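You operate a simulated robot arm through the tools that you are given. There is no shell and no other tool. Be economical: measure what you need, move in short steps, check, and stop when the job is done.

Carry out the task below with a simulated robot arm. There is one attempt and no reset: what you move stays moved.

Task
Adapter disc on the large ring, copper pan on it, boil the water on high, switch off.
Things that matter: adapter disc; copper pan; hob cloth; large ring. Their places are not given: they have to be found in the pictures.

The check looks at the end state, three seconds after you hand in, the way a careful person would. Anything else that was tipped, shoved, dropped, spilled or broken makes it a failure.

Robot
A 6-joint arm with a two-finger parallel gripper, fixed in place. Base frame: the origin is at the foot of the arm, x ahead of it, y to its left, z up; the work surface is at about z = 900. Units: mm, rad, N and s.
With the tool pointing down near the work surface it reaches from about 240 to 640 mm from the base axis. Its first joint turns from -1.152 to 1.152 rad. Payload 2.7 kg.
Tool frame: the origin (TCP) lies between the finger pads and is the grasp point; the fingertips stand 23 mm ahead of it; z points along the fingers, y is the line along which they close. The gripper opens to 94 mm. The fingers are 38 mm wide and 10 mm thick; the gripper's body (54 by 96 mm) begins 39 mm behind the TCP.
Orientation is that of the tool frame in the base frame, as a unit quaternion [x, y, z, w]. With the fingers straight down and closing along the base's y, the tool's x points along the base's -x, its y along +y and its z along -z.

Tools
- The arm moves only by the tool send_rows. Its arguments are lists of equal length, an entry for each row: "linear": the shift along the tool's x, y, z in mm, a list of three; "turn": the turn, a rotation vector about the tool's x, y, z in rad, a list of three. In form: {"linear": [[x, y, z], ...], "turn": [[wx, wy, wz], ...]}. A call has 1 to 20 rows; each row shifts and turns the commanded pose from where the row before left it, along the tool's axes as they then stand. "fingers" is the gripper command, from -1 (fully open) to 1 (shut), values between in proportion, set as the call begins (left out, the last holds). Each row takes 0.2 s and may step no farther than 50 mm and 0.15 rad from the row before; otherwise, or with a gripper value out of range, the whole call is refused. Where a pose cannot be reached the arm comes as near as it can. A force on the tool above 90 N (or 10 N above the force at the start of the call, whichever is more), or a blocked arm, ends the call early, and 0.2 s more pass. Each finger travels about 45 mm/s and halts on what it meets, pressing with about 43 N; the grip force reading is that of the motor and also rises with nothing between the fingers. The clock runs only during rows and for 0.2 s after the last one: add rows that do not move to give the fingers time. The reply holds the time, the measured pose of the TCP, the force on the tool along the base axes, the opening and the grip force, in the units named above and with some noise, with the torque about the TCP (base axes, N m) and any sound that the robot's microphone picked up.
- Cameras (640 x 400 px; columns grow to the right, rows downward): "scene" is fixed at [70.1, -427.7, 1401.1]; the picture's right is [0.82, -0.57, 0.00], its down [-0.33, -0.49, -0.81] and it looks along [0.46, 0.67, -0.59] (base axes); focal length 236 px, centre (320, 200). "wrist" rides on the gripper at [86, 16, -74] in the tool frame; the picture's right is [-0.18, 0.98, 0.00], its down [-0.58, -0.11, -0.81] and it looks along [-0.79, -0.15, 0.59] (tool axes); focal length 243 px, centre (320, 200).
- camera(camera): a new picture of that camera. No time passes.
- measure_at(camera, pixels): for up to 12 pixels [column, row] of the newest picture of that camera ("zoom" is the newest enlarged one), the place [x, y, z] in the base frame of the surface seen there, good to about 2 mm. No time passes.
- zoom(camera, box): a new picture of the part [left, top, right, bottom] of that camera's present view, enlarged. No time passes.
- hand_in(): hands the job in; it is judged then, once.

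Go step by step. Measure first, check grasps and placings, and put right what went wrong. The budget is 80 turns and 34 pictures, counting those below and the enlarged ones. Unless the task says otherwise, let go and move clear before handing in, and close with one line.

The tools are called as a command line: name --argument value ..., lists and objects as JSON in quotes. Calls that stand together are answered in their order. send_rows: Moves the arm, as the interface text tells. Its arguments: {"type":"object","properties":{"linear":{"type":"array"},"turn":{"type":"array"},"fingers":{"type":"number"}},"required":["linear","turn"]} The other tools are called the same way: camera (camera) takes a picture; measure_at (camera, pixels) gives the place of the surface under pixels of a picture; zoom (camera, box) takes an enlarged picture of a part of a camera's view; hand_in () hands the job in.

At the start:

```text
time: 0.0
tool_pos: [348.6, 85.3, 1279.2]
ee_rot: [0.001, 1.0, 0.0, 0.0]
wrist_force: [-0.3, -0.6, 0.3]
moment: [0.0, -0.01, 0.01]
finger_gap: 94.1
grasp_force: 0.2
```

scene: 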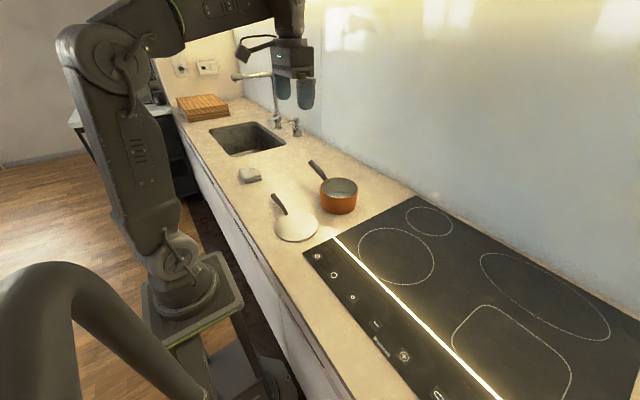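
wrist: 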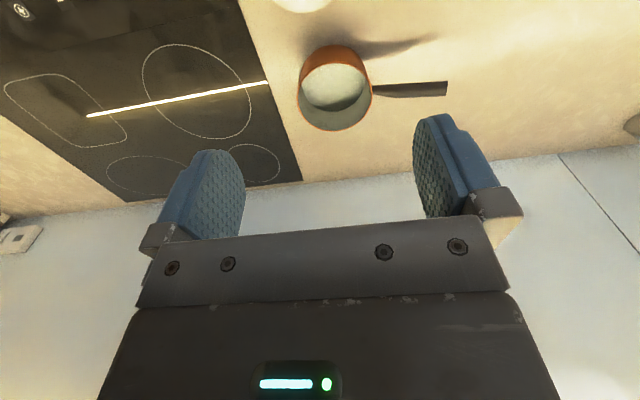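

The scene shows the copper pan near (338,195), a pale disc with a handle near (295,225), a cloth-like item near (250,175), and the hob with its knobs. I'll zoom in and measure.

zoom --camera "scene" --box '[220, 140, 380, 260]'

zoom --camera "scene" --box '[290, 190, 640, 400]'

measure_at --camera "scene" --pixels '[[338, 180], [338, 205], [321, 172], [312, 162], [296, 228], [280, 205], [274, 196], [250, 175], [396, 256], [358, 252], [434, 262], [340, 237]]'

```text
3.33 times, centred on (300, 200) of scene
```

zoom: 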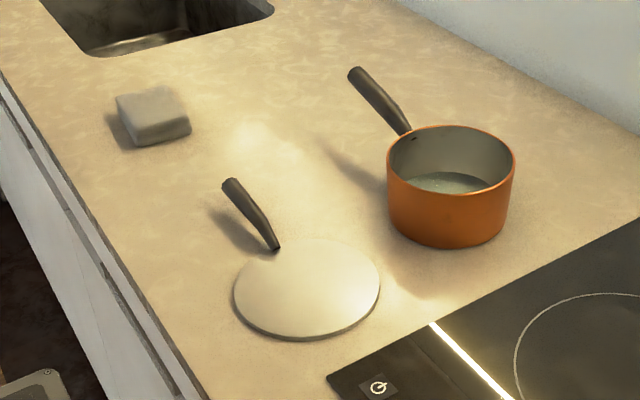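

```text
1.83 times, centred on (465, 295) of scene
```

zoom: 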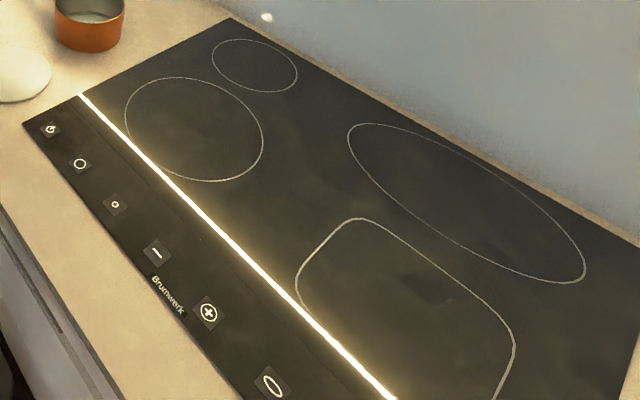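

```text
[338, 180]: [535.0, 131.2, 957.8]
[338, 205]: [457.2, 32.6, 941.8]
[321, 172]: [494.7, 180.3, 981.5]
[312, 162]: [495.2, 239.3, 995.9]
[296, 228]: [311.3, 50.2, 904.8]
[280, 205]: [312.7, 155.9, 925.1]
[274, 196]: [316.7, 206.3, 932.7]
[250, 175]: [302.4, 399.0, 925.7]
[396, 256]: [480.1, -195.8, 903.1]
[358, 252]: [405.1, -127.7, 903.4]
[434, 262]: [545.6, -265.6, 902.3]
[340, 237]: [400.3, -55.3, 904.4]
```

The touch strip has power, large circle, small circle, −, + and oval keys. I'll look closer at those keys and the ring, and check for any dirt or wetness.

zoom --camera "scene" --box '[300, 225, 460, 400]'

measure_at --camera "scene" --pixels '[[317, 260], [334, 274], [353, 302], [376, 324], [404, 356], [439, 394], [303, 253], [415, 197], [378, 345], [358, 265], [400, 229], [410, 288]]'

zoom --camera "scene" --box '[340, 190, 470, 300]'

```text
2.29 times, centred on (380, 312) of scene
```

zoom: 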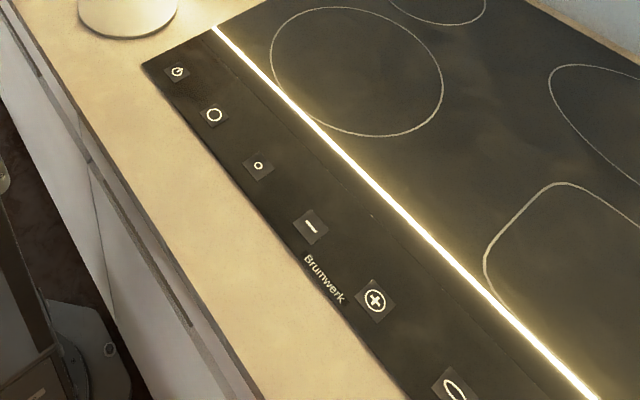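

```text
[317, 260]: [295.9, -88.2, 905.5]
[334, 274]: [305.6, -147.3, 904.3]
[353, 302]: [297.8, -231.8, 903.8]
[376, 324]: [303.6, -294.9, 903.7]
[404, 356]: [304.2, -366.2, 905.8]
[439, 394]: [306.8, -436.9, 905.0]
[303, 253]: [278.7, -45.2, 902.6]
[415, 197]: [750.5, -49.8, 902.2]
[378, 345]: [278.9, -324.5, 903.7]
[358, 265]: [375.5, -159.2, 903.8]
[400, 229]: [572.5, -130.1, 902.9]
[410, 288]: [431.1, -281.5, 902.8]
```

```text
3.64 times, centred on (405, 245) of scene
```

zoom: 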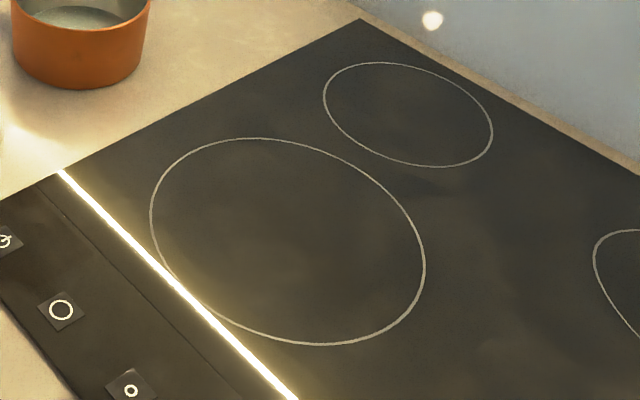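

No dirt on the ring is visible. Next I'll measure the ring edge from this zoom, before taking close-ups of the disc and pan.

measure_at --camera "zoom" --pixels '[[151, 212], [250, 138], [424, 270], [320, 344], [350, 158], [200, 300], [60, 310], [5, 241], [62, 173], [325, 100], [492, 130]]'

zoom --camera "scene" --box '[260, 150, 370, 250]'

```text
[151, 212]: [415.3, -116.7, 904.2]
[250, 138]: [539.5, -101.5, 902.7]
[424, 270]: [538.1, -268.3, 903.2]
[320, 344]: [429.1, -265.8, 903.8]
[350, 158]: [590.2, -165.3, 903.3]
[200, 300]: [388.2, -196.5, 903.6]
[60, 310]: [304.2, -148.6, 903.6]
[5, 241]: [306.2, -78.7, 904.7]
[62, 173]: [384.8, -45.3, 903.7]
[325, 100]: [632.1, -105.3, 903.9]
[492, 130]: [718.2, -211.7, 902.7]
```

```text
4.00 times, centred on (315, 200) of scene
```

zoom: 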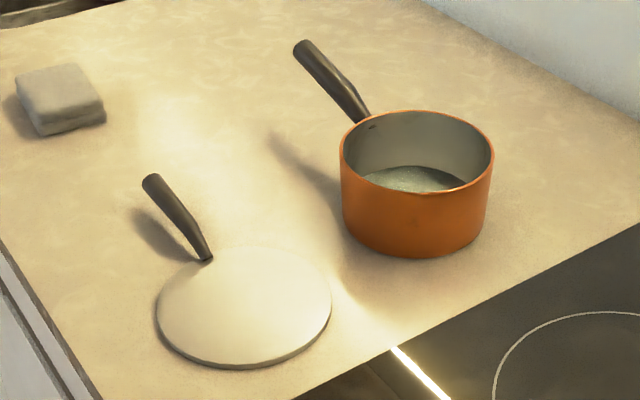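

The ring centre comes out at about (489,-187) with radius about 100. Next, the pan and disc outlines in this zoom.

measure_at --camera "zoom" --pixels '[[152, 182], [180, 215], [203, 250], [158, 300], [330, 300], [240, 367], [260, 248], [300, 48], [330, 80], [358, 112], [343, 145], [492, 150]]'

measure_at --camera "zoom" --pixels '[[420, 253], [440, 110], [400, 193], [380, 115], [346, 225], [487, 215], [410, 185], [60, 90], [160, 312], [300, 345], [65, 125], [290, 260]]'

```text
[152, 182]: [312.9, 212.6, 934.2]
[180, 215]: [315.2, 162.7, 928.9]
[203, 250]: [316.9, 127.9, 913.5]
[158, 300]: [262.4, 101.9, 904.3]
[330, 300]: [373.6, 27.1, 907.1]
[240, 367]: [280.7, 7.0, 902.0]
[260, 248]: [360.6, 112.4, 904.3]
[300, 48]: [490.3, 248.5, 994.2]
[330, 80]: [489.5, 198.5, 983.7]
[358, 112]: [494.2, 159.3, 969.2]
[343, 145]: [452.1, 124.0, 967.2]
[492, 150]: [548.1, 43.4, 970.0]
```

```text
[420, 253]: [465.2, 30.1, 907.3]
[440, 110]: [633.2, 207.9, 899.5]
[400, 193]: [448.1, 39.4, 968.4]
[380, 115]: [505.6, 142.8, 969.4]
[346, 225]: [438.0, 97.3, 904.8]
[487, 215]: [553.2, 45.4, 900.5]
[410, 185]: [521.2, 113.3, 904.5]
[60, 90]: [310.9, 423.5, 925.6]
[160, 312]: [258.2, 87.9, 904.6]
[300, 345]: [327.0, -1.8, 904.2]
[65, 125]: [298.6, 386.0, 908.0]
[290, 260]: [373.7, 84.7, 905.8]
```

The disc is centred near (315,56) with its handle along +y at x≈315 (y 128–212). The pan is centred near (497,84) with its handle at x≈491. I'll turn the tool 90° so the fingers close along x and come down above the disc handle.

send_rows --linear '[[0, 0, 0], [0, 0, 0], [0, 0, 0], [0, 0, 0], [0, 0, 0], [0, 0, 0], [0, 0, 0], [0, 0, 0], [0, 0, 0], [0, 0, 0], [0, 0, 0], [12.8, -5.6, 41.5], [12.8, -5.6, 41.5], [12.8, -5.6, 41.5], [12.8, -5.6, 41.5], [12.8, -5.6, 41.5], [12.8, -5.6, 41.5], [0, 0, 0]]' --turn '[[0, 0, 0.1428], [0, 0, 0.1428], [0, 0, 0.1428], [0, 0, 0.1428], [0, 0, 0.1428], [0, 0, 0.1428], [0, 0, 0.1428], [0, 0, 0.1428], [0, 0, 0.1428], [0, 0, 0.1428], [0, 0, 0.1428], [0, 0, 0], [0, 0, 0], [0, 0, 0], [0, 0, 0], [0, 0, 0], [0, 0, 0], [0, 0, 0]]' --fingers -1

camera --camera "wrist"

```text
time: 3.8
tool_pos: [317.1, 163.2, 1028.0]
ee_rot: [0.707, 0.707, 0.001, 0.0]
wrist_force: [-0.4, -0.4, 1.1]
moment: [0.01, 0.02, -0.01]
finger_gap: 93.9
grasp_force: 0.1
```

```text
26 pictures are left
```

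wrist: 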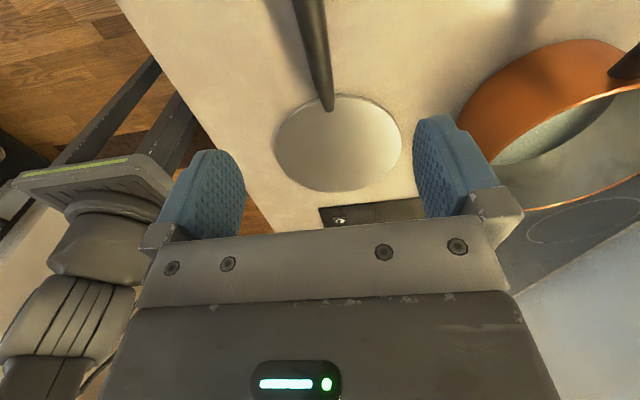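

The disc shows clearly between the fingers, with its rim at about (275–401, 95–192) and the handle joint at (328,108). I'll measure it here.

measure_at --camera "wrist" --pixels '[[277, 145], [399, 145], [335, 190], [348, 97], [328, 105], [322, 70], [314, 30], [308, 5], [338, 145], [380, 180], [295, 180]]'

```text
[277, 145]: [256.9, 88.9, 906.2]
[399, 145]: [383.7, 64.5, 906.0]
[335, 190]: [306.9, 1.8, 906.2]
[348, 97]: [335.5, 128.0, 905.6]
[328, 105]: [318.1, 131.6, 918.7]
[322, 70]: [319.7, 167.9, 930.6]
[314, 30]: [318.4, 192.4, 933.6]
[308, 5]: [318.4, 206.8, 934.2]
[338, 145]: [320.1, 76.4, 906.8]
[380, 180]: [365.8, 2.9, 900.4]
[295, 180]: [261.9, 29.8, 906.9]
```

The disc is centred at (319,66), r≈65, with the handle on x=318.5. I'll come down to (318.5,155,928) and close.

send_rows --linear '[[-3, 0.5, 35], [-3, 0.5, 35], [-2, 0.4, 20], [0, 0, 10], [0, 0, 0]]' --turn '[[0, 0, 0], [0, 0, 0], [0, 0, 0], [0, 0, 0], [0, 0, 0]]'

send_rows --linear '[[0, 0, 0], [0, 0, 0], [0, 0, 0], [0, 0, 0], [0, 0, 0], [0, 0, 0]]' --turn '[[0, 0, 0], [0, 0, 0], [0, 0, 0], [0, 0, 0], [0, 0, 0], [0, 0, 0]]' --fingers 1

```text
time: 5.0
tool_pos: [316.8, 153.1, 928.9]
ee_rot: [0.707, 0.708, 0.0, 0.0]
wrist_force: [0.5, -0.7, -0.1]
moment: [0.01, -0.01, 0.01]
finger_gap: 94.1
grasp_force: 0.1
```

```text
time: 6.4
tool_pos: [316.2, 153.0, 928.6]
ee_rot: [0.706, 0.708, -0.001, 0.0]
wrist_force: [1.9, -0.4, 0.8]
moment: [-0.01, -0.04, 0.11]
finger_gap: 17.4
grasp_force: 42.7
```

Grip holds at a 17.4 mm opening with 42.7 N. I'll lift about 60 mm and look at the tilt.

send_rows --linear '[[0, 0, -10], [0, 0, -20], [0, 0, -30], [0, 0, 0], [0, 0, 0]]' --turn '[[0, 0, 0], [0, 0, 0], [0, 0, 0], [0, 0, 0], [0, 0, 0]]'

camera --camera "wrist"

measure_at --camera "wrist" --pixels '[[338, 140], [300, 145], [380, 145], [335, 175], [340, 110]]'

```text
time: 7.6
tool_pos: [316.1, 154.0, 987.9]
ee_rot: [0.708, 0.707, 0.0, -0.001]
wrist_force: [-0.3, 0.2, -3.7]
moment: [0.24, 0.02, -0.02]
finger_gap: 17.0
grasp_force: 42.6
```

```text
25 pictures are left
```

wrist: 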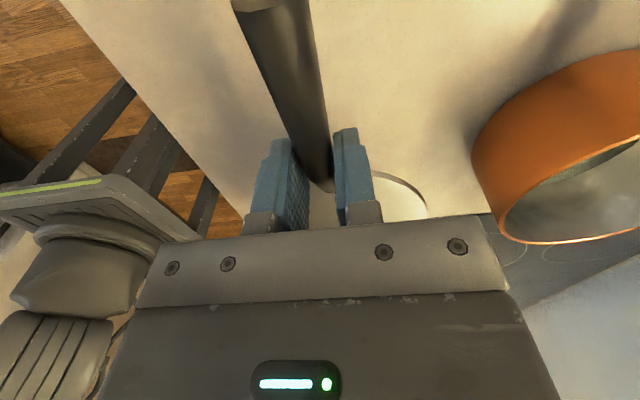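

```text
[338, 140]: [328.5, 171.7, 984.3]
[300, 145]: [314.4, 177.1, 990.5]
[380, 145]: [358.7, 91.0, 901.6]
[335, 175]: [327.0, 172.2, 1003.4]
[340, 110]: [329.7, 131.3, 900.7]
```

The disc weighs about 0.4 kg and only its edge shows at (400,190). I'll check its tilt from the scene camera.

zoom --camera "scene" --box '[240, 130, 400, 250]'

measure_at --camera "wrist" --pixels '[[400, 200], [385, 208], [418, 207], [380, 190], [395, 212]]'

```text
3.33 times, centred on (320, 190) of scene
```

zoom: 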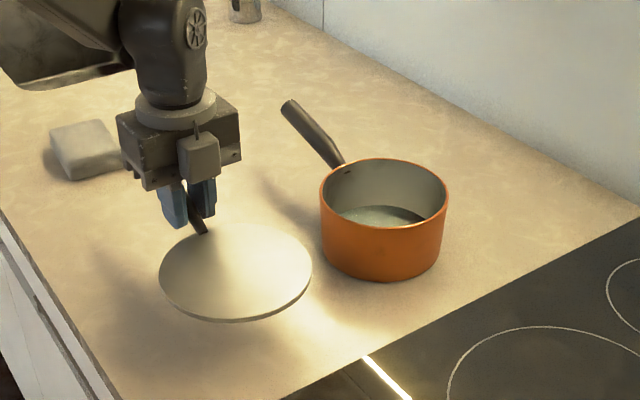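

```text
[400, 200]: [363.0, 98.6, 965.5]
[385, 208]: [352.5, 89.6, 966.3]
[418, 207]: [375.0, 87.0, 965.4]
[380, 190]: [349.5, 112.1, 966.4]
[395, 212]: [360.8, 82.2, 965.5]
```

The disc hangs level (z≈966 throughout). I'll measure its rim for the offset from the tool.

measure_at --camera "zoom" --pixels '[[162, 270], [310, 262], [230, 315], [260, 225], [180, 303], [290, 300], [295, 240], [178, 245]]'

```text
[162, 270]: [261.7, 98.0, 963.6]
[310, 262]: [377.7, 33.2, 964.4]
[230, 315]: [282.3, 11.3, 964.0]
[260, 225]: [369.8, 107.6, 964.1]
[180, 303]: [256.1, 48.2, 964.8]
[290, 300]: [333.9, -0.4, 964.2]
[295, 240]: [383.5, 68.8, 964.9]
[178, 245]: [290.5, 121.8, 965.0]
```

The disc centre sits at (+3.4,-89) from the TCP. I'll carry it to put the TCP at (485.6,-98) over the large ring.

send_rows --linear '[[0, 0, -15], [0, 0, -15], [-15, 10, 0], [-25, 17, 0], [-31, 21, 0], [-31, 21, 0], [-31, 21, 0], [-31, 21, 0], [-31, 21, 0], [-25, 17, 0], [-20, 13, 0], [-12, 7.5, 0], [0, 0, 0], [0, 0, 0]]' --turn '[[0, 0, 0], [0, 0, 0], [0, 0, 0], [0, 0, 0], [0, 0, 0], [0, 0, 0], [0, 0, 0], [0, 0, 0], [0, 0, 0], [0, 0, 0], [0, 0, 0], [0, 0, 0], [0, 0, 0], [0, 0, 0]]'

zoom --camera "scene" --box '[320, 150, 500, 300]'

```text
time: 10.6
tool_pos: [484.0, -99.1, 1020.2]
ee_rot: [0.707, 0.707, 0.0, 0.0]
wrist_force: [-0.5, -0.8, -4.3]
moment: [0.21, -0.02, -0.04]
finger_gap: 17.0
grasp_force: 42.6
```

```text
2.67 times, centred on (410, 225) of scene
```

zoom: 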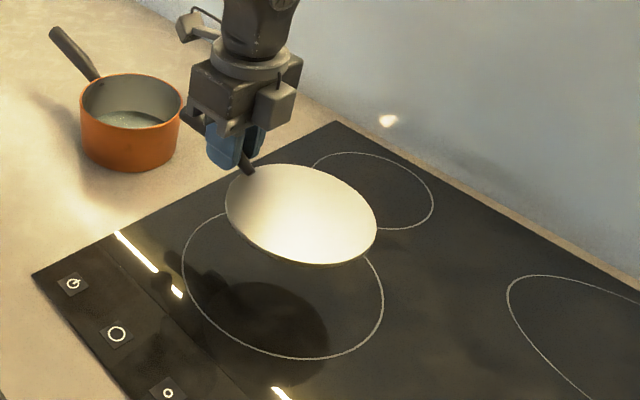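

It's over the ring and the bright line is just light falling on the hob. I'll lower it to z≈933, then settle it gently.

send_rows --linear '[[1, 1.6, 25], [0, 0, 25], [0, 0, 20], [0, 0, 10], [0, 0, 5], [0, 0, 0]]' --turn '[[0, 0, 0], [0, 0, 0], [0, 0, 0], [0, 0, 0], [0, 0, 0], [0, 0, 0]]'

send_rows --linear '[[0, 0, 1], [0, 0, 1], [0, 0, 1], [0, 0, 0]]' --turn '[[0, 0, 0], [0, 0, 0], [0, 0, 0], [0, 0, 0]]'

```text
time: 12.0
tool_pos: [486.7, -96.7, 934.7]
ee_rot: [0.707, 0.707, 0.0, 0.0]
wrist_force: [-0.1, -0.1, -4.8]
moment: [0.22, 0.0, 0.03]
finger_gap: 17.1
grasp_force: 42.6
```

```text
time: 13.0
tool_pos: [486.6, -97.8, 933.2]
ee_rot: [0.707, 0.707, 0.001, 0.001]
wrist_force: [-5.6, 1.7, 19.4]
moment: [-0.68, 0.08, 0.07]
finger_gap: 17.0
grasp_force: 43.4
```

The force went to +19 N, so the disc is resting on the hob. I'll ease up 1 mm, open, and rise straight up.

send_rows --linear '[[0, 0, -1], [0, 0, 0]]' --turn '[[0, 0, 0], [0, 0, 0]]'

send_rows --linear '[[0, 0, 0], [0, 0, 0], [0, 0, 0], [0, 0, 0], [0, 0, -10], [0, 0, -30], [0, 0, -40], [0, 0, -40], [0, 0, 0]]' --turn '[[0, 0, 0], [0, 0, 0], [0, 0, 0], [0, 0, 0], [0, 0, 0], [0, 0, 0], [0, 0, 0], [0, 0, 0], [0, 0, 0]]' --fingers -1

camera --camera "wrist"

```text
time: 13.6
tool_pos: [487.8, -97.3, 931.9]
ee_rot: [0.707, 0.708, 0.001, 0.002]
wrist_force: [1.3, 4.2, 18.5]
moment: [-0.51, 0.0, -0.01]
finger_gap: 17.1
grasp_force: 43.1
```

```text
time: 15.6
tool_pos: [487.6, -95.9, 1053.0]
ee_rot: [0.707, 0.707, 0.0, -0.001]
wrist_force: [-0.7, -0.2, -0.8]
moment: [-0.01, 0.0, -0.02]
finger_gap: 94.0
grasp_force: 0.0
```

```text
22 pictures are left
```

wrist: 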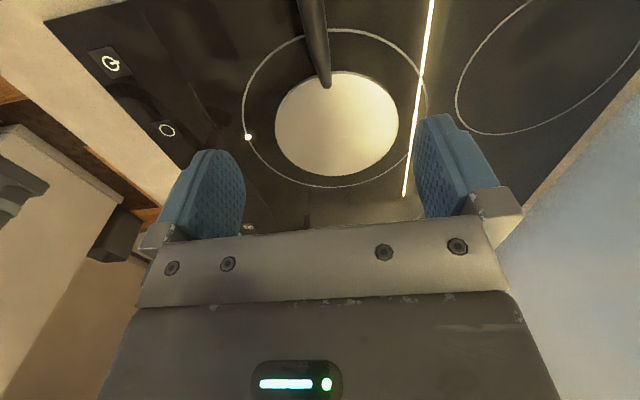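

The disc lies inside the ring, and the light strip is just a reflection. I'll measure the disc and ring edges.

measure_at --camera "wrist" --pixels '[[277, 125], [396, 115], [335, 174], [345, 73], [290, 155], [385, 148], [243, 105], [427, 105], [335, 187], [360, 31], [328, 85], [338, 125]]'

```text
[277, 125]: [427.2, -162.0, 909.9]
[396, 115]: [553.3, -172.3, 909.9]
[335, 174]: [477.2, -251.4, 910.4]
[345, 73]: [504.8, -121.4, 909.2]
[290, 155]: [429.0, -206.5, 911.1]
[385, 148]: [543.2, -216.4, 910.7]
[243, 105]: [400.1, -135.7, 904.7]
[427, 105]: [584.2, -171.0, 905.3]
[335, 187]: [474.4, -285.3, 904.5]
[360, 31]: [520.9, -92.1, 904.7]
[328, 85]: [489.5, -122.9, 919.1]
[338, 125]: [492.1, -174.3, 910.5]
```

The disc centre is about (490.5,-187), well centred on the ring. Next I'll go above the pan's handle.

send_rows --linear '[[20, 0, -20], [35, 0.5, -10], [35, 0.5, -10], [35, 0.5, 0], [35, 0.5, 0], [35, 0.5, 0], [35, 0.5, 0], [30, 0, 0], [15, 0, 0], [6, 0, 0], [0, 0, 0]]' --turn '[[0, 0, 0], [0, 0, 0], [0, 0, 0], [0, 0, 0], [0, 0, 0], [0, 0, 0], [0, 0, 0], [0, 0, 0], [0, 0, 0], [0, 0, 0], [0, 0, 0]]'

camera --camera "wrist"

```text
time: 18.0
tool_pos: [491.3, 183.1, 1092.7]
ee_rot: [0.707, 0.707, -0.001, 0.0]
wrist_force: [-0.2, 1.3, 0.3]
moment: [0.0, 0.02, 0.02]
finger_gap: 94.0
grasp_force: 0.1
```

```text
21 pictures are left
```

wrist: 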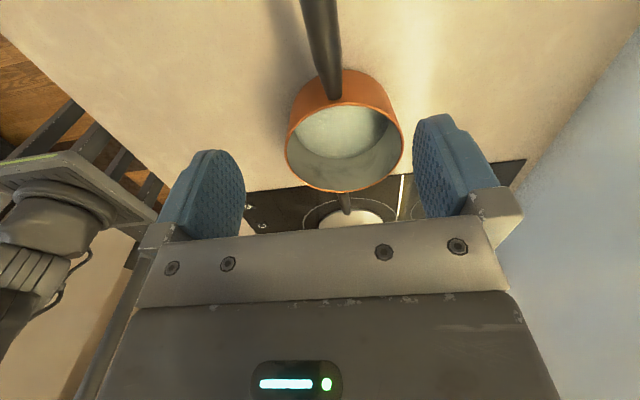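

The pan's handle runs from (333,98) up to (318,5), and its rim spans about (285–403). I'll measure them.

measure_at --camera "wrist" --pixels '[[333, 95], [329, 70], [325, 40], [318, 5], [286, 150], [403, 147], [343, 191], [370, 108], [340, 140], [312, 40], [338, 40], [330, 135]]'

```text
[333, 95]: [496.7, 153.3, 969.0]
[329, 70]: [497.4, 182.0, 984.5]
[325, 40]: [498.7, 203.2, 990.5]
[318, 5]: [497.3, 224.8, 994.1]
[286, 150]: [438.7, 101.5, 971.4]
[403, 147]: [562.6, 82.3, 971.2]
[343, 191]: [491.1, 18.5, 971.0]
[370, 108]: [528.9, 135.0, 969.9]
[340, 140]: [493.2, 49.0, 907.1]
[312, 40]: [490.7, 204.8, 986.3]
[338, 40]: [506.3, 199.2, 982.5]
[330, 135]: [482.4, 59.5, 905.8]
```

The handle lies on x≈498, the pan is centred at about (499,81) with r≈63, and the rim is at z 971. I'll grip at (498,172,975), close to the pan.

send_rows --linear '[[-4, 2.2, 40], [-4, 2.2, 40], [-3, 2.2, 25], [0, 0, 12], [0, 0, 0]]' --turn '[[0, 0, 0], [0, 0, 0], [0, 0, 0], [0, 0, 0], [0, 0, 0]]'

send_rows --linear '[[0, 0, 0], [0, 0, 0], [0, 0, 0], [0, 0, 0], [0, 0, 0], [0, 0, 0]]' --turn '[[0, 0, 0], [0, 0, 0], [0, 0, 0], [0, 0, 0], [0, 0, 0], [0, 0, 0]]' --fingers 1

send_rows --linear '[[0, 0, -3], [0, 0, -4], [0, 0, -5], [0, 0, 0], [0, 0, 0]]' --turn '[[0, 0, 0], [0, 0, 0], [0, 0, 0], [0, 0, 0], [0, 0, 0]]'

zoom --camera "scene" --box '[280, 130, 400, 230]'

```text
time: 19.2
tool_pos: [496.1, 171.5, 975.7]
ee_rot: [0.707, 0.707, 0.001, 0.0]
wrist_force: [0.1, 0.2, 0.5]
moment: [0.01, 0.0, -0.02]
finger_gap: 93.9
grasp_force: 0.1
```

```text
time: 20.6
tool_pos: [497.0, 171.5, 976.8]
ee_rot: [0.707, 0.707, 0.0, 0.0]
wrist_force: [1.9, 0.2, 0.9]
moment: [0.08, -0.04, -0.02]
finger_gap: 22.5
grasp_force: 42.7
```

```text
time: 21.8
tool_pos: [495.9, 173.7, 988.5]
ee_rot: [0.707, 0.707, 0.0, 0.001]
wrist_force: [1.1, 0.5, -6.3]
moment: [0.34, 0.03, 0.0]
finger_gap: 22.5
grasp_force: 43.7
```

```text
4.00 times, centred on (340, 180) of scene
```

zoom: 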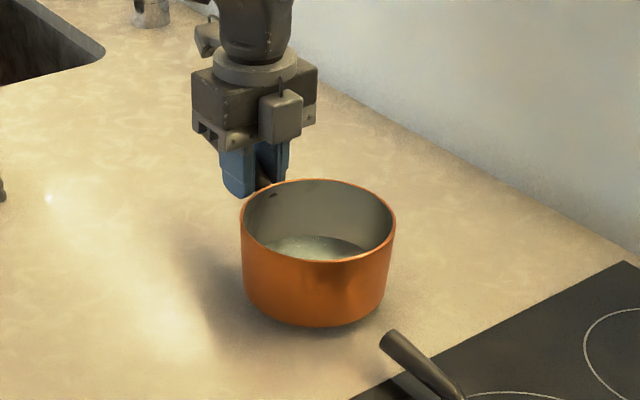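

The load is about 6.5 N and no tilt is obvious. I'll check that the rim is level.

measure_at --camera "zoom" --pixels '[[242, 220], [395, 222], [320, 261], [345, 182], [300, 181], [275, 252], [370, 250], [320, 322], [270, 305]]'

```text
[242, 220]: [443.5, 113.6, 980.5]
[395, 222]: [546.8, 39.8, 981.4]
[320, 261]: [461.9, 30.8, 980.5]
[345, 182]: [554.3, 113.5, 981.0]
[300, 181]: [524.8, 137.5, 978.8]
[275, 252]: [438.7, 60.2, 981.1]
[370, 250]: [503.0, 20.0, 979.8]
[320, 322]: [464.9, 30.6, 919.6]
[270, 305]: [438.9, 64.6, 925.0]
```

The pan is level and 10 mm up, centred at (499,82). I'll raise it 60 mm and move it smoothly by (-8.5,-269) over the disc.

send_rows --linear '[[0, 0, -8], [0, 0, -14], [0, 0, -16], [0, 0, -14], [0, 0, -8], [0, 0, 0]]' --turn '[[0, 0, 0], [0, 0, 0], [0, 0, 0], [0, 0, 0], [0, 0, 0], [0, 0, 0]]'

send_rows --linear '[[-4, 0, 0], [-8, -0.3, 0], [-12, -0.4, 0], [-16, -0.5, 0], [-19, -0.6, 0], [-20, -0.6, 0], [-20, -0.7, 0], [-20, -0.7, 0], [-20, -0.7, 0], [-20, -0.7, 0], [-20, -0.7, 0], [-20, -0.6, 0], [-18, -0.6, 0], [-16, -0.5, 0], [-13, -0.4, 0], [-10, -0.3, 0], [-7, -0.2, 0], [-4, 0, 0], [-2, 0, 0], [0, 0, 0]]' --turn '[[0, 0, 0], [0, 0, 0], [0, 0, 0], [0, 0, 0], [0, 0, 0], [0, 0, 0], [0, 0, 0], [0, 0, 0], [0, 0, 0], [0, 0, 0], [0, 0, 0], [0, 0, 0], [0, 0, 0], [0, 0, 0], [0, 0, 0], [0, 0, 0], [0, 0, 0], [0, 0, 0], [0, 0, 0], [0, 0, 0]]'

zoom --camera "scene" --box '[330, 150, 490, 300]'

```text
time: 23.2
tool_pos: [498.0, 171.8, 1046.3]
ee_rot: [0.707, 0.707, -0.001, 0.0]
wrist_force: [0.0, 0.1, -5.8]
moment: [0.32, -0.04, -0.01]
finger_gap: 22.3
grasp_force: 42.9
```

```text
time: 27.4
tool_pos: [489.6, -96.6, 1047.0]
ee_rot: [0.707, 0.707, 0.0, 0.0]
wrist_force: [0.2, 0.2, -5.7]
moment: [0.34, 0.0, -0.01]
finger_gap: 22.3
grasp_force: 43.1
```

```text
2.67 times, centred on (410, 225) of scene
```

zoom: 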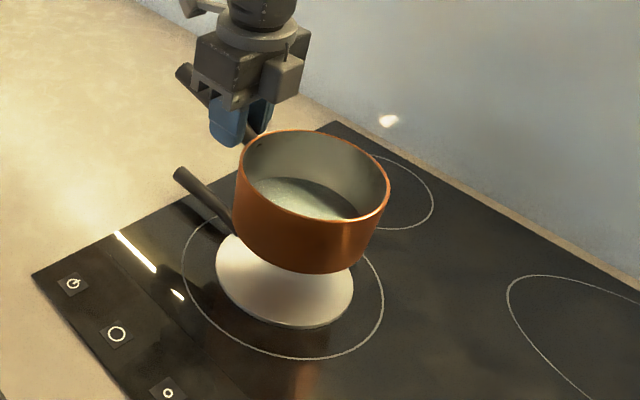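

The pan is held over the disc. I'll measure the rim to fine-tune the centring.

measure_at --camera "zoom" --pixels '[[239, 165], [388, 185], [310, 219], [345, 138], [270, 201], [360, 212], [290, 131], [380, 160]]'

```text
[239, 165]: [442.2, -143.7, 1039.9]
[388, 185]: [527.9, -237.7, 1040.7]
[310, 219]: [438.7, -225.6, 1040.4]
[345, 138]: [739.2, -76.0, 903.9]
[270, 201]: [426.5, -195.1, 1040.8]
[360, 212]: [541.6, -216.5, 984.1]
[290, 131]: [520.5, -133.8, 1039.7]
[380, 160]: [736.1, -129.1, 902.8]
```

The pan is centred at (490,-187), matching the disc. Lowering it: 55 mm, then 1 mm steps.

send_rows --linear '[[0, 0, 6], [0, 0, 12], [0, 0, 14], [0, 0, 12], [0, 0, 8], [0, 0, 4], [0, 0, 0]]' --turn '[[0, 0, 0], [0, 0, 0], [0, 0, 0], [0, 0, 0], [0, 0, 0], [0, 0, 0], [0, 0, 0]]'

send_rows --linear '[[0, 0, 1], [0, 0, 1], [0, 0, 1], [0, 0, 1], [0, 0, 0]]' --turn '[[0, 0, 0], [0, 0, 0], [0, 0, 0], [0, 0, 0], [0, 0, 0]]'

```text
time: 29.0
tool_pos: [488.1, -98.6, 994.5]
ee_rot: [0.707, 0.707, 0.001, 0.002]
wrist_force: [-2.4, -3.3, 17.5]
moment: [-0.65, 0.18, -0.02]
finger_gap: 22.3
grasp_force: 42.5
```

```text
time: 30.2
tool_pos: [487.1, -96.2, 987.7]
ee_rot: [0.707, 0.707, 0.0, -0.001]
wrist_force: [0.1, 0.5, -5.9]
moment: [0.36, 0.03, -0.03]
finger_gap: 22.3
grasp_force: 43.1
```

There was a brief +17 N at z≈994, then a free-hanging −5.9 N. I need to see whether something shifted.

zoom --camera "scene" --box '[330, 150, 490, 300]'

camera --camera "wrist"

```text
2.67 times, centred on (410, 225) of scene
```

zoom: 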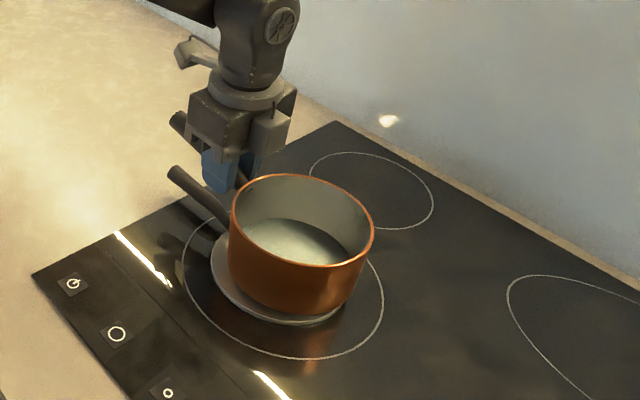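

```text
17 pictures are left
```

wrist: 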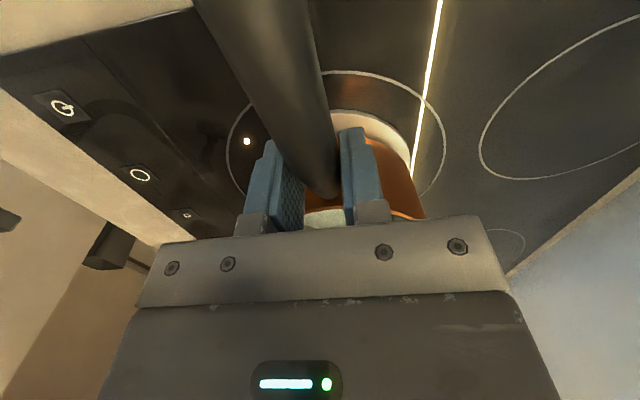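

Probably the pan's base caught the root of the disc's handle at y≈-124. I'll measure where the pan and disc are now.

measure_at --camera "zoom" --pixels '[[231, 210], [373, 230], [310, 265], [260, 245], [350, 257], [330, 178], [212, 262], [235, 298], [300, 322], [338, 308], [172, 170], [222, 212]]'

measure_at --camera "wrist" --pixels '[[345, 112], [375, 115], [395, 130], [406, 145], [411, 160], [240, 130], [385, 120], [420, 215]]'

```text
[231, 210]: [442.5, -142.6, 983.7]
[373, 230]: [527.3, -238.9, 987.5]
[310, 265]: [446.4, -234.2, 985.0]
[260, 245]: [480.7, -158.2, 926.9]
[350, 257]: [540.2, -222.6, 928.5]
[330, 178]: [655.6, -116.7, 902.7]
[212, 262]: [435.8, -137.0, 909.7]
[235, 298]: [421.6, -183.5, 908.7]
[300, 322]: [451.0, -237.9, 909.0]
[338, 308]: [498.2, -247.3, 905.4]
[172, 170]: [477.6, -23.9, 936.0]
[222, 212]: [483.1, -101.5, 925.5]
```

```text
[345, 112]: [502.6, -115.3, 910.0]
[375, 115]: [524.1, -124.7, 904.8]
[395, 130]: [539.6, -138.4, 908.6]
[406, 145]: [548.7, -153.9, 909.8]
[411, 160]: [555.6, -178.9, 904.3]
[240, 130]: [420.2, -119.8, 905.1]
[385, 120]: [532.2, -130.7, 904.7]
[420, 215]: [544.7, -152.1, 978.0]
```

The contact pushed the disc to about (487,-182), still flat and well inside the ring, so its handle root is now clear of the pan at (489,-187). I'll lower gently onto it.

send_rows --linear '[[0, 0, 1], [0, 0, 1], [0, 0, 0]]' --turn '[[0, 0, 0], [0, 0, 0], [0, 0, 0]]'

```text
time: 31.0
tool_pos: [489.3, -97.0, 985.1]
ee_rot: [0.707, 0.707, 0.0, 0.0]
wrist_force: [-0.2, -0.2, -5.9]
moment: [0.32, 0.01, 0.02]
finger_gap: 22.3
grasp_force: 43.0
```

send_rows --linear '[[0, 0, 0.7], [0, 0, 0.7], [0, 0, 0.6], [0, 0, 0]]' --turn '[[0, 0, 0], [0, 0, 0], [0, 0, 0], [0, 0, 0]]'

```text
time: 32.0
tool_pos: [488.0, -96.9, 984.0]
ee_rot: [0.707, 0.707, 0.0, 0.0]
wrist_force: [-1.4, 0.1, -1.6]
moment: [0.23, 0.16, -0.07]
finger_gap: 22.4
grasp_force: 42.2
```

Contact is starting: the load dropped to −1.6 N. One more millimetre should seat it.

send_rows --linear '[[0, 0, 0.5], [0, 0, 0.5], [0, 0, 0]]' --turn '[[0, 0, 0], [0, 0, 0], [0, 0, 0]]'

zoom --camera "scene" --box '[340, 180, 460, 280]'

```text
time: 32.8
tool_pos: [489.2, -96.8, 983.3]
ee_rot: [0.707, 0.707, 0.001, 0.0]
wrist_force: [-1.5, 1.9, 13.6]
moment: [-0.16, 0.17, -0.09]
finger_gap: 22.1
grasp_force: 42.9
```

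```text
4.00 times, centred on (400, 230) of scene
```

zoom: 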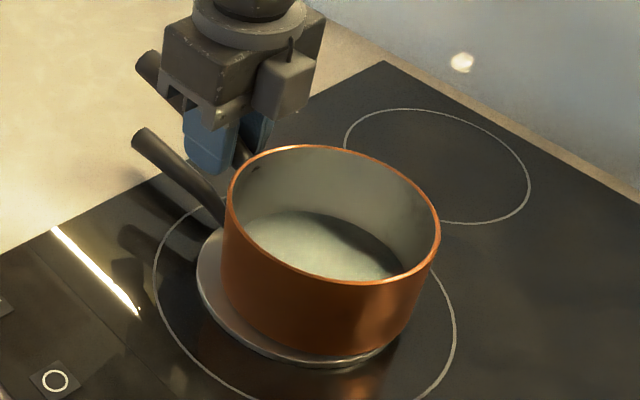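

The pan is sitting on the disc with 13.6 N pushing back. Before letting go I'll check the rim for level.

measure_at --camera "zoom" --pixels '[[228, 190], [440, 238], [345, 282], [300, 147], [270, 254], [400, 277], [270, 152], [200, 275], [250, 335], [325, 362], [385, 347], [220, 300]]'

```text
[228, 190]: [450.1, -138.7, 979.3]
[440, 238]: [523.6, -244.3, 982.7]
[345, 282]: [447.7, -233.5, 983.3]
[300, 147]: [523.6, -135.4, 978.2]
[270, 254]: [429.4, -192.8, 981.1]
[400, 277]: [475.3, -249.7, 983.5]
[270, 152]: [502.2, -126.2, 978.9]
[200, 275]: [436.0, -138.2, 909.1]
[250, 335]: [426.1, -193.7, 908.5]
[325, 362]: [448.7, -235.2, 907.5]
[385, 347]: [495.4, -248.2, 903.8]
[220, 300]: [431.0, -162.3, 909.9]
```

The rim is about 2° low on the handle side because the grip tilted. I'll level it with the tool by 0.04 rad, raising about 1 mm, then release.

send_rows --linear '[[0, 0, -0.8], [0, 0, -0.6], [0, 0, 0]]' --turn '[[0, 0.02, 0], [0, 0.02, 0], [0, 0, 0]]'

```text
time: 33.6
tool_pos: [488.5, -97.3, 984.5]
ee_rot: [0.707, 0.707, 0.014, -0.014]
wrist_force: [1.2, -6.8, 11.4]
moment: [-0.96, -0.06, 0.08]
finger_gap: 22.2
grasp_force: 42.4
```

The moment of −0.96 shows the far side touching now, so the base is flat on the disc. Releasing and rising.

send_rows --linear '[[0, 0, 0], [0, 0, 0], [0, 0, 0], [0, 0, 0], [0, 0, 0]]' --turn '[[0, 0, 0], [0, 0, 0], [0, 0, 0], [0, 0, 0], [0, 0, 0]]' --fingers -1

send_rows --linear '[[0, 0, -10], [0, 0, -25], [0, 0, -35], [0, 0, -35], [0, 0, 0]]' --turn '[[0, -0.02, 0], [0, -0.02, 0], [0, 0, 0], [0, 0, 0], [0, 0, 0]]'

camera --camera "wrist"

zoom --camera "scene" --box '[340, 180, 460, 280]'

```text
time: 34.8
tool_pos: [488.6, -96.9, 983.5]
ee_rot: [0.707, 0.707, 0.014, -0.014]
wrist_force: [-0.2, 0.4, 0.1]
moment: [0.02, -0.01, 0.0]
finger_gap: 94.2
grasp_force: 0.1
```

```text
time: 36.0
tool_pos: [488.8, -97.7, 1090.4]
ee_rot: [0.708, 0.707, 0.0, 0.0]
wrist_force: [0.1, 0.6, 0.6]
moment: [-0.01, -0.01, -0.03]
finger_gap: 94.2
grasp_force: 0.2
```

```text
15 pictures are left
```

wrist: 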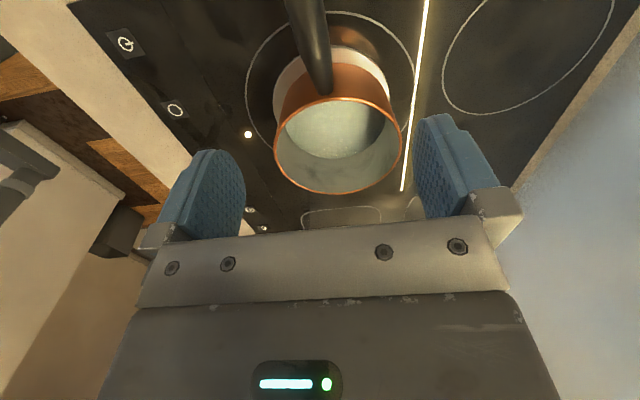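

```text
4.00 times, centred on (400, 230) of scene
```

zoom: 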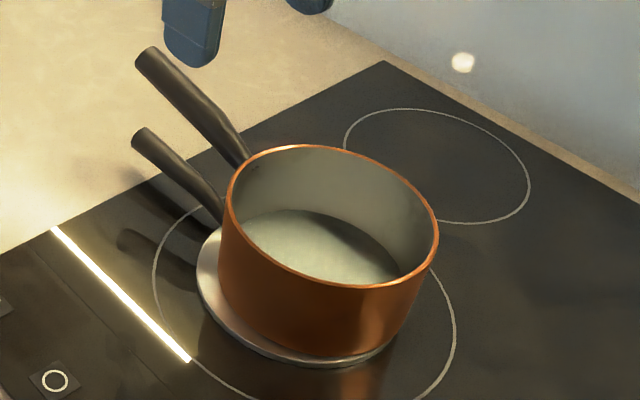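

measure_at --camera "zoom" --pixels '[[225, 195], [438, 238], [345, 286], [300, 147], [265, 256], [400, 281], [270, 152], [200, 275], [250, 338], [325, 362], [320, 235], [220, 305]]'

measure_at --camera "wrist" --pixels '[[125, 44], [176, 110], [250, 210], [264, 227], [276, 145], [401, 145], [340, 193], [370, 104], [280, 80], [385, 80]]'

```text
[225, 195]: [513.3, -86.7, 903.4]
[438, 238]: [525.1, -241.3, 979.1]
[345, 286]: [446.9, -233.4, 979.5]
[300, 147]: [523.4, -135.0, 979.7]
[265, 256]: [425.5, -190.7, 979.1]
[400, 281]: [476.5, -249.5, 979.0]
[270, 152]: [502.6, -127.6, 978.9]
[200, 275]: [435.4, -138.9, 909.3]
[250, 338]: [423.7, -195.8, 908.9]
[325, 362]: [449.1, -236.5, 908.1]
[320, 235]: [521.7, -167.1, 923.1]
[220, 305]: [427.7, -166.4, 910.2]
```

```text
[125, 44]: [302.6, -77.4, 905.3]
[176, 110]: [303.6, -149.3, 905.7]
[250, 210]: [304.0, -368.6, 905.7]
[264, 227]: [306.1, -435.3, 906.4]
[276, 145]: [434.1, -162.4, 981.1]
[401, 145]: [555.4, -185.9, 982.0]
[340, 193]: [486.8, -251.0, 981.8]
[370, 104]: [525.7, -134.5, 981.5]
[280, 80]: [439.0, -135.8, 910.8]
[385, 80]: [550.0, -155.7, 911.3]
```

The pan is level (rim z 979) at (490,-189) on the disc. Now the power key at (304,-79): I'll close the fingers, move above it, and come down.

send_rows --linear '[[2, -30, 0], [3, -40, 0], [4, -40, 0], [4, -40, 0], [3, -25, 10], [2, -10, 25], [0, 0, 40], [0, 0, 40], [0, 0, 30], [0, 0, 10], [0, 0, 0]]' --turn '[[0, 0, 0], [0, 0, 0], [0, 0, 0], [0, 0, 0], [0, 0, 0], [0, 0, 0], [0, 0, 0], [0, 0, 0], [0, 0, 0], [0, 0, 0], [0, 0, 0]]' --fingers 1

```text
time: 38.4
tool_pos: [301.3, -80.9, 932.8]
ee_rot: [0.708, 0.707, 0.0, 0.0]
wrist_force: [0.7, 0.4, 0.1]
moment: [0.01, -0.04, 0.01]
finger_gap: 0.0
grasp_force: 42.1
```

I'm just above the power key with the tips at about 910. Pressing down gently.

send_rows --linear '[[0, 2, 3], [0, 0, 1.5], [0, 0, 1], [0, 0, 1], [0, 0, 0]]' --turn '[[0, 0, 0], [0, 0, 0], [0, 0, 0], [0, 0, 0], [0, 0, 0]]'

```text
time: 39.6
tool_pos: [305.6, -79.8, 927.7]
ee_rot: [0.707, 0.707, -0.001, 0.0]
wrist_force: [-0.4, -0.5, 0.2]
moment: [-0.05, -0.01, -0.01]
finger_gap: 0.2
grasp_force: 42.3
```

send_rows --linear '[[0, 0, 1], [0, 0, 0]]' --turn '[[0, 0, 0], [0, 0, 0]]'

```text
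time: 40.2
tool_pos: [305.4, -79.2, 926.5]
ee_rot: [0.707, 0.707, 0.0, 0.0]
wrist_force: [0.6, 0.6, 2.2]
moment: [0.0, -0.01, -0.02]
finger_gap: 0.0
grasp_force: 42.4
```

Light contact at 2.2 N and no beep yet. Half a millimetre to a millimetre more.

send_rows --linear '[[0, 0, 0.7], [0, 0, 0], [0, 0, 0]]' --turn '[[0, 0, 0], [0, 0, 0], [0, 0, 0]]'

```text
time: 41.0
tool_pos: [306.1, -79.9, 927.5]
ee_rot: [0.707, 0.707, 0.0, 0.001]
wrist_force: [-4.8, 10.1, 20.5]
moment: [-0.12, 0.08, -0.1]
finger_gap: 0.0
grasp_force: 42.3
```

send_rows --linear '[[0, 0, -10], [0, 0, -20], [0, 0, 0]]' --turn '[[0, 0, 0], [0, 0, 0], [0, 0, 0]]'

zoom --camera "scene" --box '[300, 225, 460, 345]'

```text
time: 41.8
tool_pos: [304.6, -79.5, 955.9]
ee_rot: [0.708, 0.707, 0.0, 0.0]
wrist_force: [-0.4, -0.2, 0.5]
moment: [-0.01, 0.0, -0.03]
finger_gap: 0.0
grasp_force: 42.2
```

```text
3.33 times, centred on (380, 285) of scene
```

zoom: 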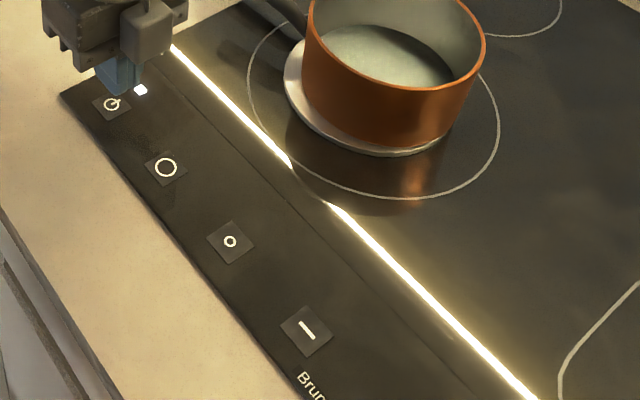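

A lamp is now lit beside the power key at (140,90), so the hob is on. Next is the large-ring key at (304,-149).

send_rows --linear '[[-35, 0, 0], [-34.5, 0, 0], [0, 0, 15], [0, 0, 11], [0, 0, 2], [0, 0, 1], [0, 0, 0.5], [0, 0, 0]]' --turn '[[0, 0, 0], [0, 0, 0], [0, 0, 0], [0, 0, 0], [0, 0, 0], [0, 0, 0], [0, 0, 0], [0, 0, 0]]'

```text
time: 43.6
tool_pos: [305.1, -148.0, 926.6]
ee_rot: [0.707, 0.707, 0.001, 0.0]
wrist_force: [-0.4, 3.2, 21.6]
moment: [0.37, 0.08, 0.04]
finger_gap: 0.1
grasp_force: 42.9
```

Pressed with 21 N. I'll raise and look for its lamp.

send_rows --linear '[[0, 0, -10], [0, 0, -20], [0, 0, 0]]' --turn '[[0, 0, 0], [0, 0, 0], [0, 0, 0]]'

zoom --camera "scene" --box '[300, 225, 460, 345]'

```text
time: 44.4
tool_pos: [304.6, -146.9, 956.6]
ee_rot: [0.707, 0.707, 0.0, -0.001]
wrist_force: [0.8, 1.0, 0.2]
moment: [-0.02, -0.02, 0.01]
finger_gap: 0.1
grasp_force: 42.3
```

```text
3.33 times, centred on (380, 285) of scene
```

zoom: 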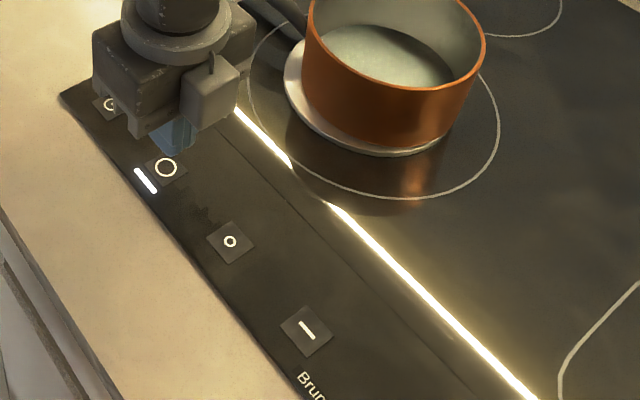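

A bar lit beside the large-ring key at (145,180), so it's selected. Moving to + at (304,-367) for the first press.

send_rows --linear '[[-30, 0, 0], [-45, 0, 0], [-45, 0, 0], [-45, 0, 0], [-35, 0, 0], [-20, 0, 0], [0, 0, 15], [0, 0, 11], [0, 0, 2], [0, 0, 1], [0, 0, 0.7], [0, 0, 0]]' --turn '[[0, 0, 0], [0, 0, 0], [0, 0, 0], [0, 0, 0], [0, 0, 0], [0, 0, 0], [0, 0, 0], [0, 0, 0], [0, 0, 0], [0, 0, 0], [0, 0, 0], [0, 0, 0]]'

send_rows --linear '[[0, 0, -10], [0, 0, -20], [0, 0, 0]]' --turn '[[0, 0, 0], [0, 0, 0], [0, 0, 0]]'

zoom --camera "scene" --box '[300, 225, 480, 400]'

```text
time: 47.0
tool_pos: [305.1, -370.5, 927.2]
ee_rot: [0.707, 0.707, 0.0, 0.0]
wrist_force: [1.0, -1.2, 3.0]
moment: [0.0, -0.02, 0.0]
finger_gap: 0.0
grasp_force: 42.5
```

```text
time: 47.8
tool_pos: [303.8, -368.5, 956.1]
ee_rot: [0.707, 0.707, 0.001, -0.001]
wrist_force: [-0.6, 0.9, -0.7]
moment: [0.02, -0.01, -0.02]
finger_gap: 0.0
grasp_force: 42.2
```

```text
2.29 times, centred on (390, 312) of scene
```

zoom: 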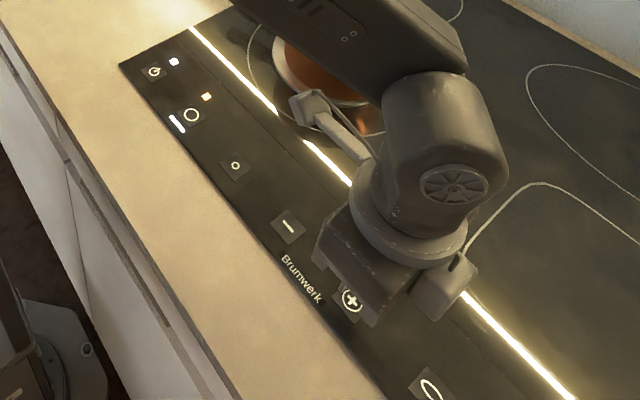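

An orange lamp appeared at the large-ring key at (206,96), so + registered. I'll press three more times and look at the lamps again.

send_rows --linear '[[0, 1, 15], [0, 0, 11], [0, 0, 4], [0, 0, 0], [0, 0, -8], [0, 0, 0], [0, 0, 8], [0, 0, 0], [0, 0, -8], [0, 0, 0], [0, 0, 8], [0, 0, 0], [0, 0, -10], [0, 0, -20], [0, 0, 0]]' --turn '[[0, 0, 0], [0, 0, 0], [0, 0, 0], [0, 0, 0], [0, 0, 0], [0, 0, 0], [0, 0, 0], [0, 0, 0], [0, 0, 0], [0, 0, 0], [0, 0, 0], [0, 0, 0], [0, 0, 0], [0, 0, 0], [0, 0, 0]]'

zoom --camera "scene" --box '[300, 225, 400, 290]'

```text
time: 51.0
tool_pos: [305.8, -368.0, 956.6]
ee_rot: [0.707, 0.707, 0.001, -0.001]
wrist_force: [0.7, -0.8, -0.7]
moment: [-0.02, -0.01, -0.05]
finger_gap: 0.1
grasp_force: 42.4
```

```text
6.15 times, centred on (350, 258) of scene
```

zoom: 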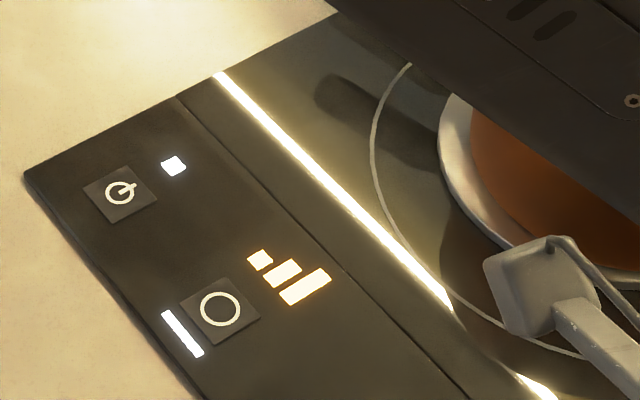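

Three growing bars are lit, which looks like low/medium/high. One more press will show whether that's the maximum.

send_rows --linear '[[0, 0, 15], [0, 0, 11], [0, 0, 4], [0, 0, 0], [0, 0, -10], [0, 0, -20], [0, 0, 0]]' --turn '[[0, 0, 0], [0, 0, 0], [0, 0, 0], [0, 0, 0], [0, 0, 0], [0, 0, 0], [0, 0, 0]]'

zoom --camera "scene" --box '[300, 225, 400, 290]'

```text
time: 52.6
tool_pos: [306.0, -368.4, 957.1]
ee_rot: [0.707, 0.707, 0.001, 0.0]
wrist_force: [0.2, 0.1, -0.2]
moment: [0.0, 0.03, 0.01]
finger_gap: 0.2
grasp_force: 42.2
```

```text
6.15 times, centred on (350, 258) of scene
```

zoom: 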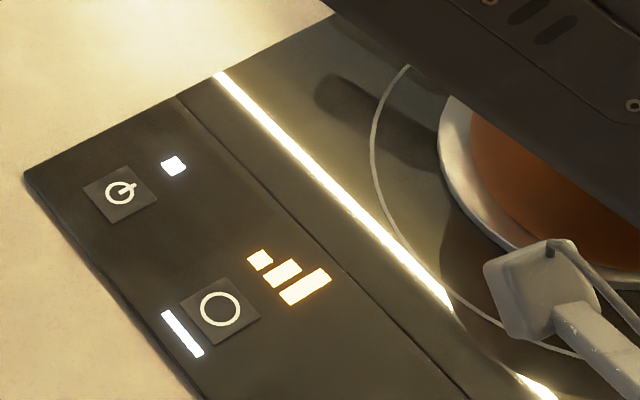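

High is the maximum, with three bars lit. I'll move back over the power key, raised, and wait for boiling while listening for sounds.

send_rows --linear '[[30, 0, 0], [45, 0, 0], [45, 0, 0], [45, 0, 0], [45, 0, 0], [45, 0, 0], [24, 0, 0], [10, -2, 0], [0, 0, 0], [0, 0, 0], [0, 0, 0], [0, 0, 0], [0, 0, 0], [0, 0, 0], [0, 0, 0], [0, 0, 0], [0, 0, 0], [0, 0, 0], [0, 0, 0], [0, 0, 0]]' --turn '[[0, 0, 0], [0, 0, 0], [0, 0, 0], [0, 0, 0], [0, 0, 0], [0, 0, 0], [0, 0, 0], [0, 0, 0], [0, 0, 0], [0, 0, 0], [0, 0, 0], [0, 0, 0], [0, 0, 0], [0, 0, 0], [0, 0, 0], [0, 0, 0], [0, 0, 0], [0, 0, 0], [0, 0, 0], [0, 0, 0]]'

zoom --camera "scene" --box '[300, 190, 460, 290]'

```text
time: 56.8
tool_pos: [304.4, -80.0, 957.3]
ee_rot: [0.707, 0.707, 0.0, 0.001]
wrist_force: [-0.5, -0.3, 0.0]
moment: [0.03, 0.0, -0.03]
finger_gap: 0.1
grasp_force: 42.9
```

```text
4.00 times, centred on (380, 240) of scene
```

zoom: 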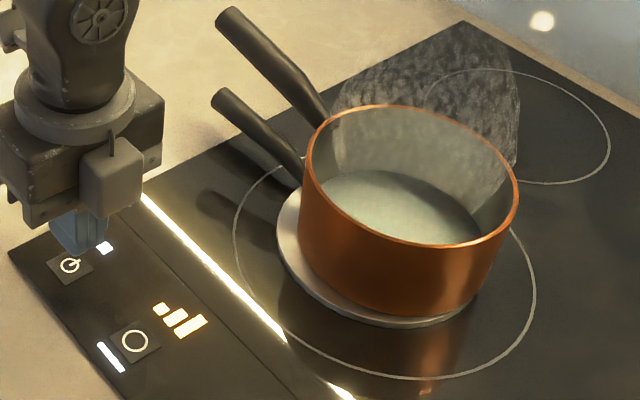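

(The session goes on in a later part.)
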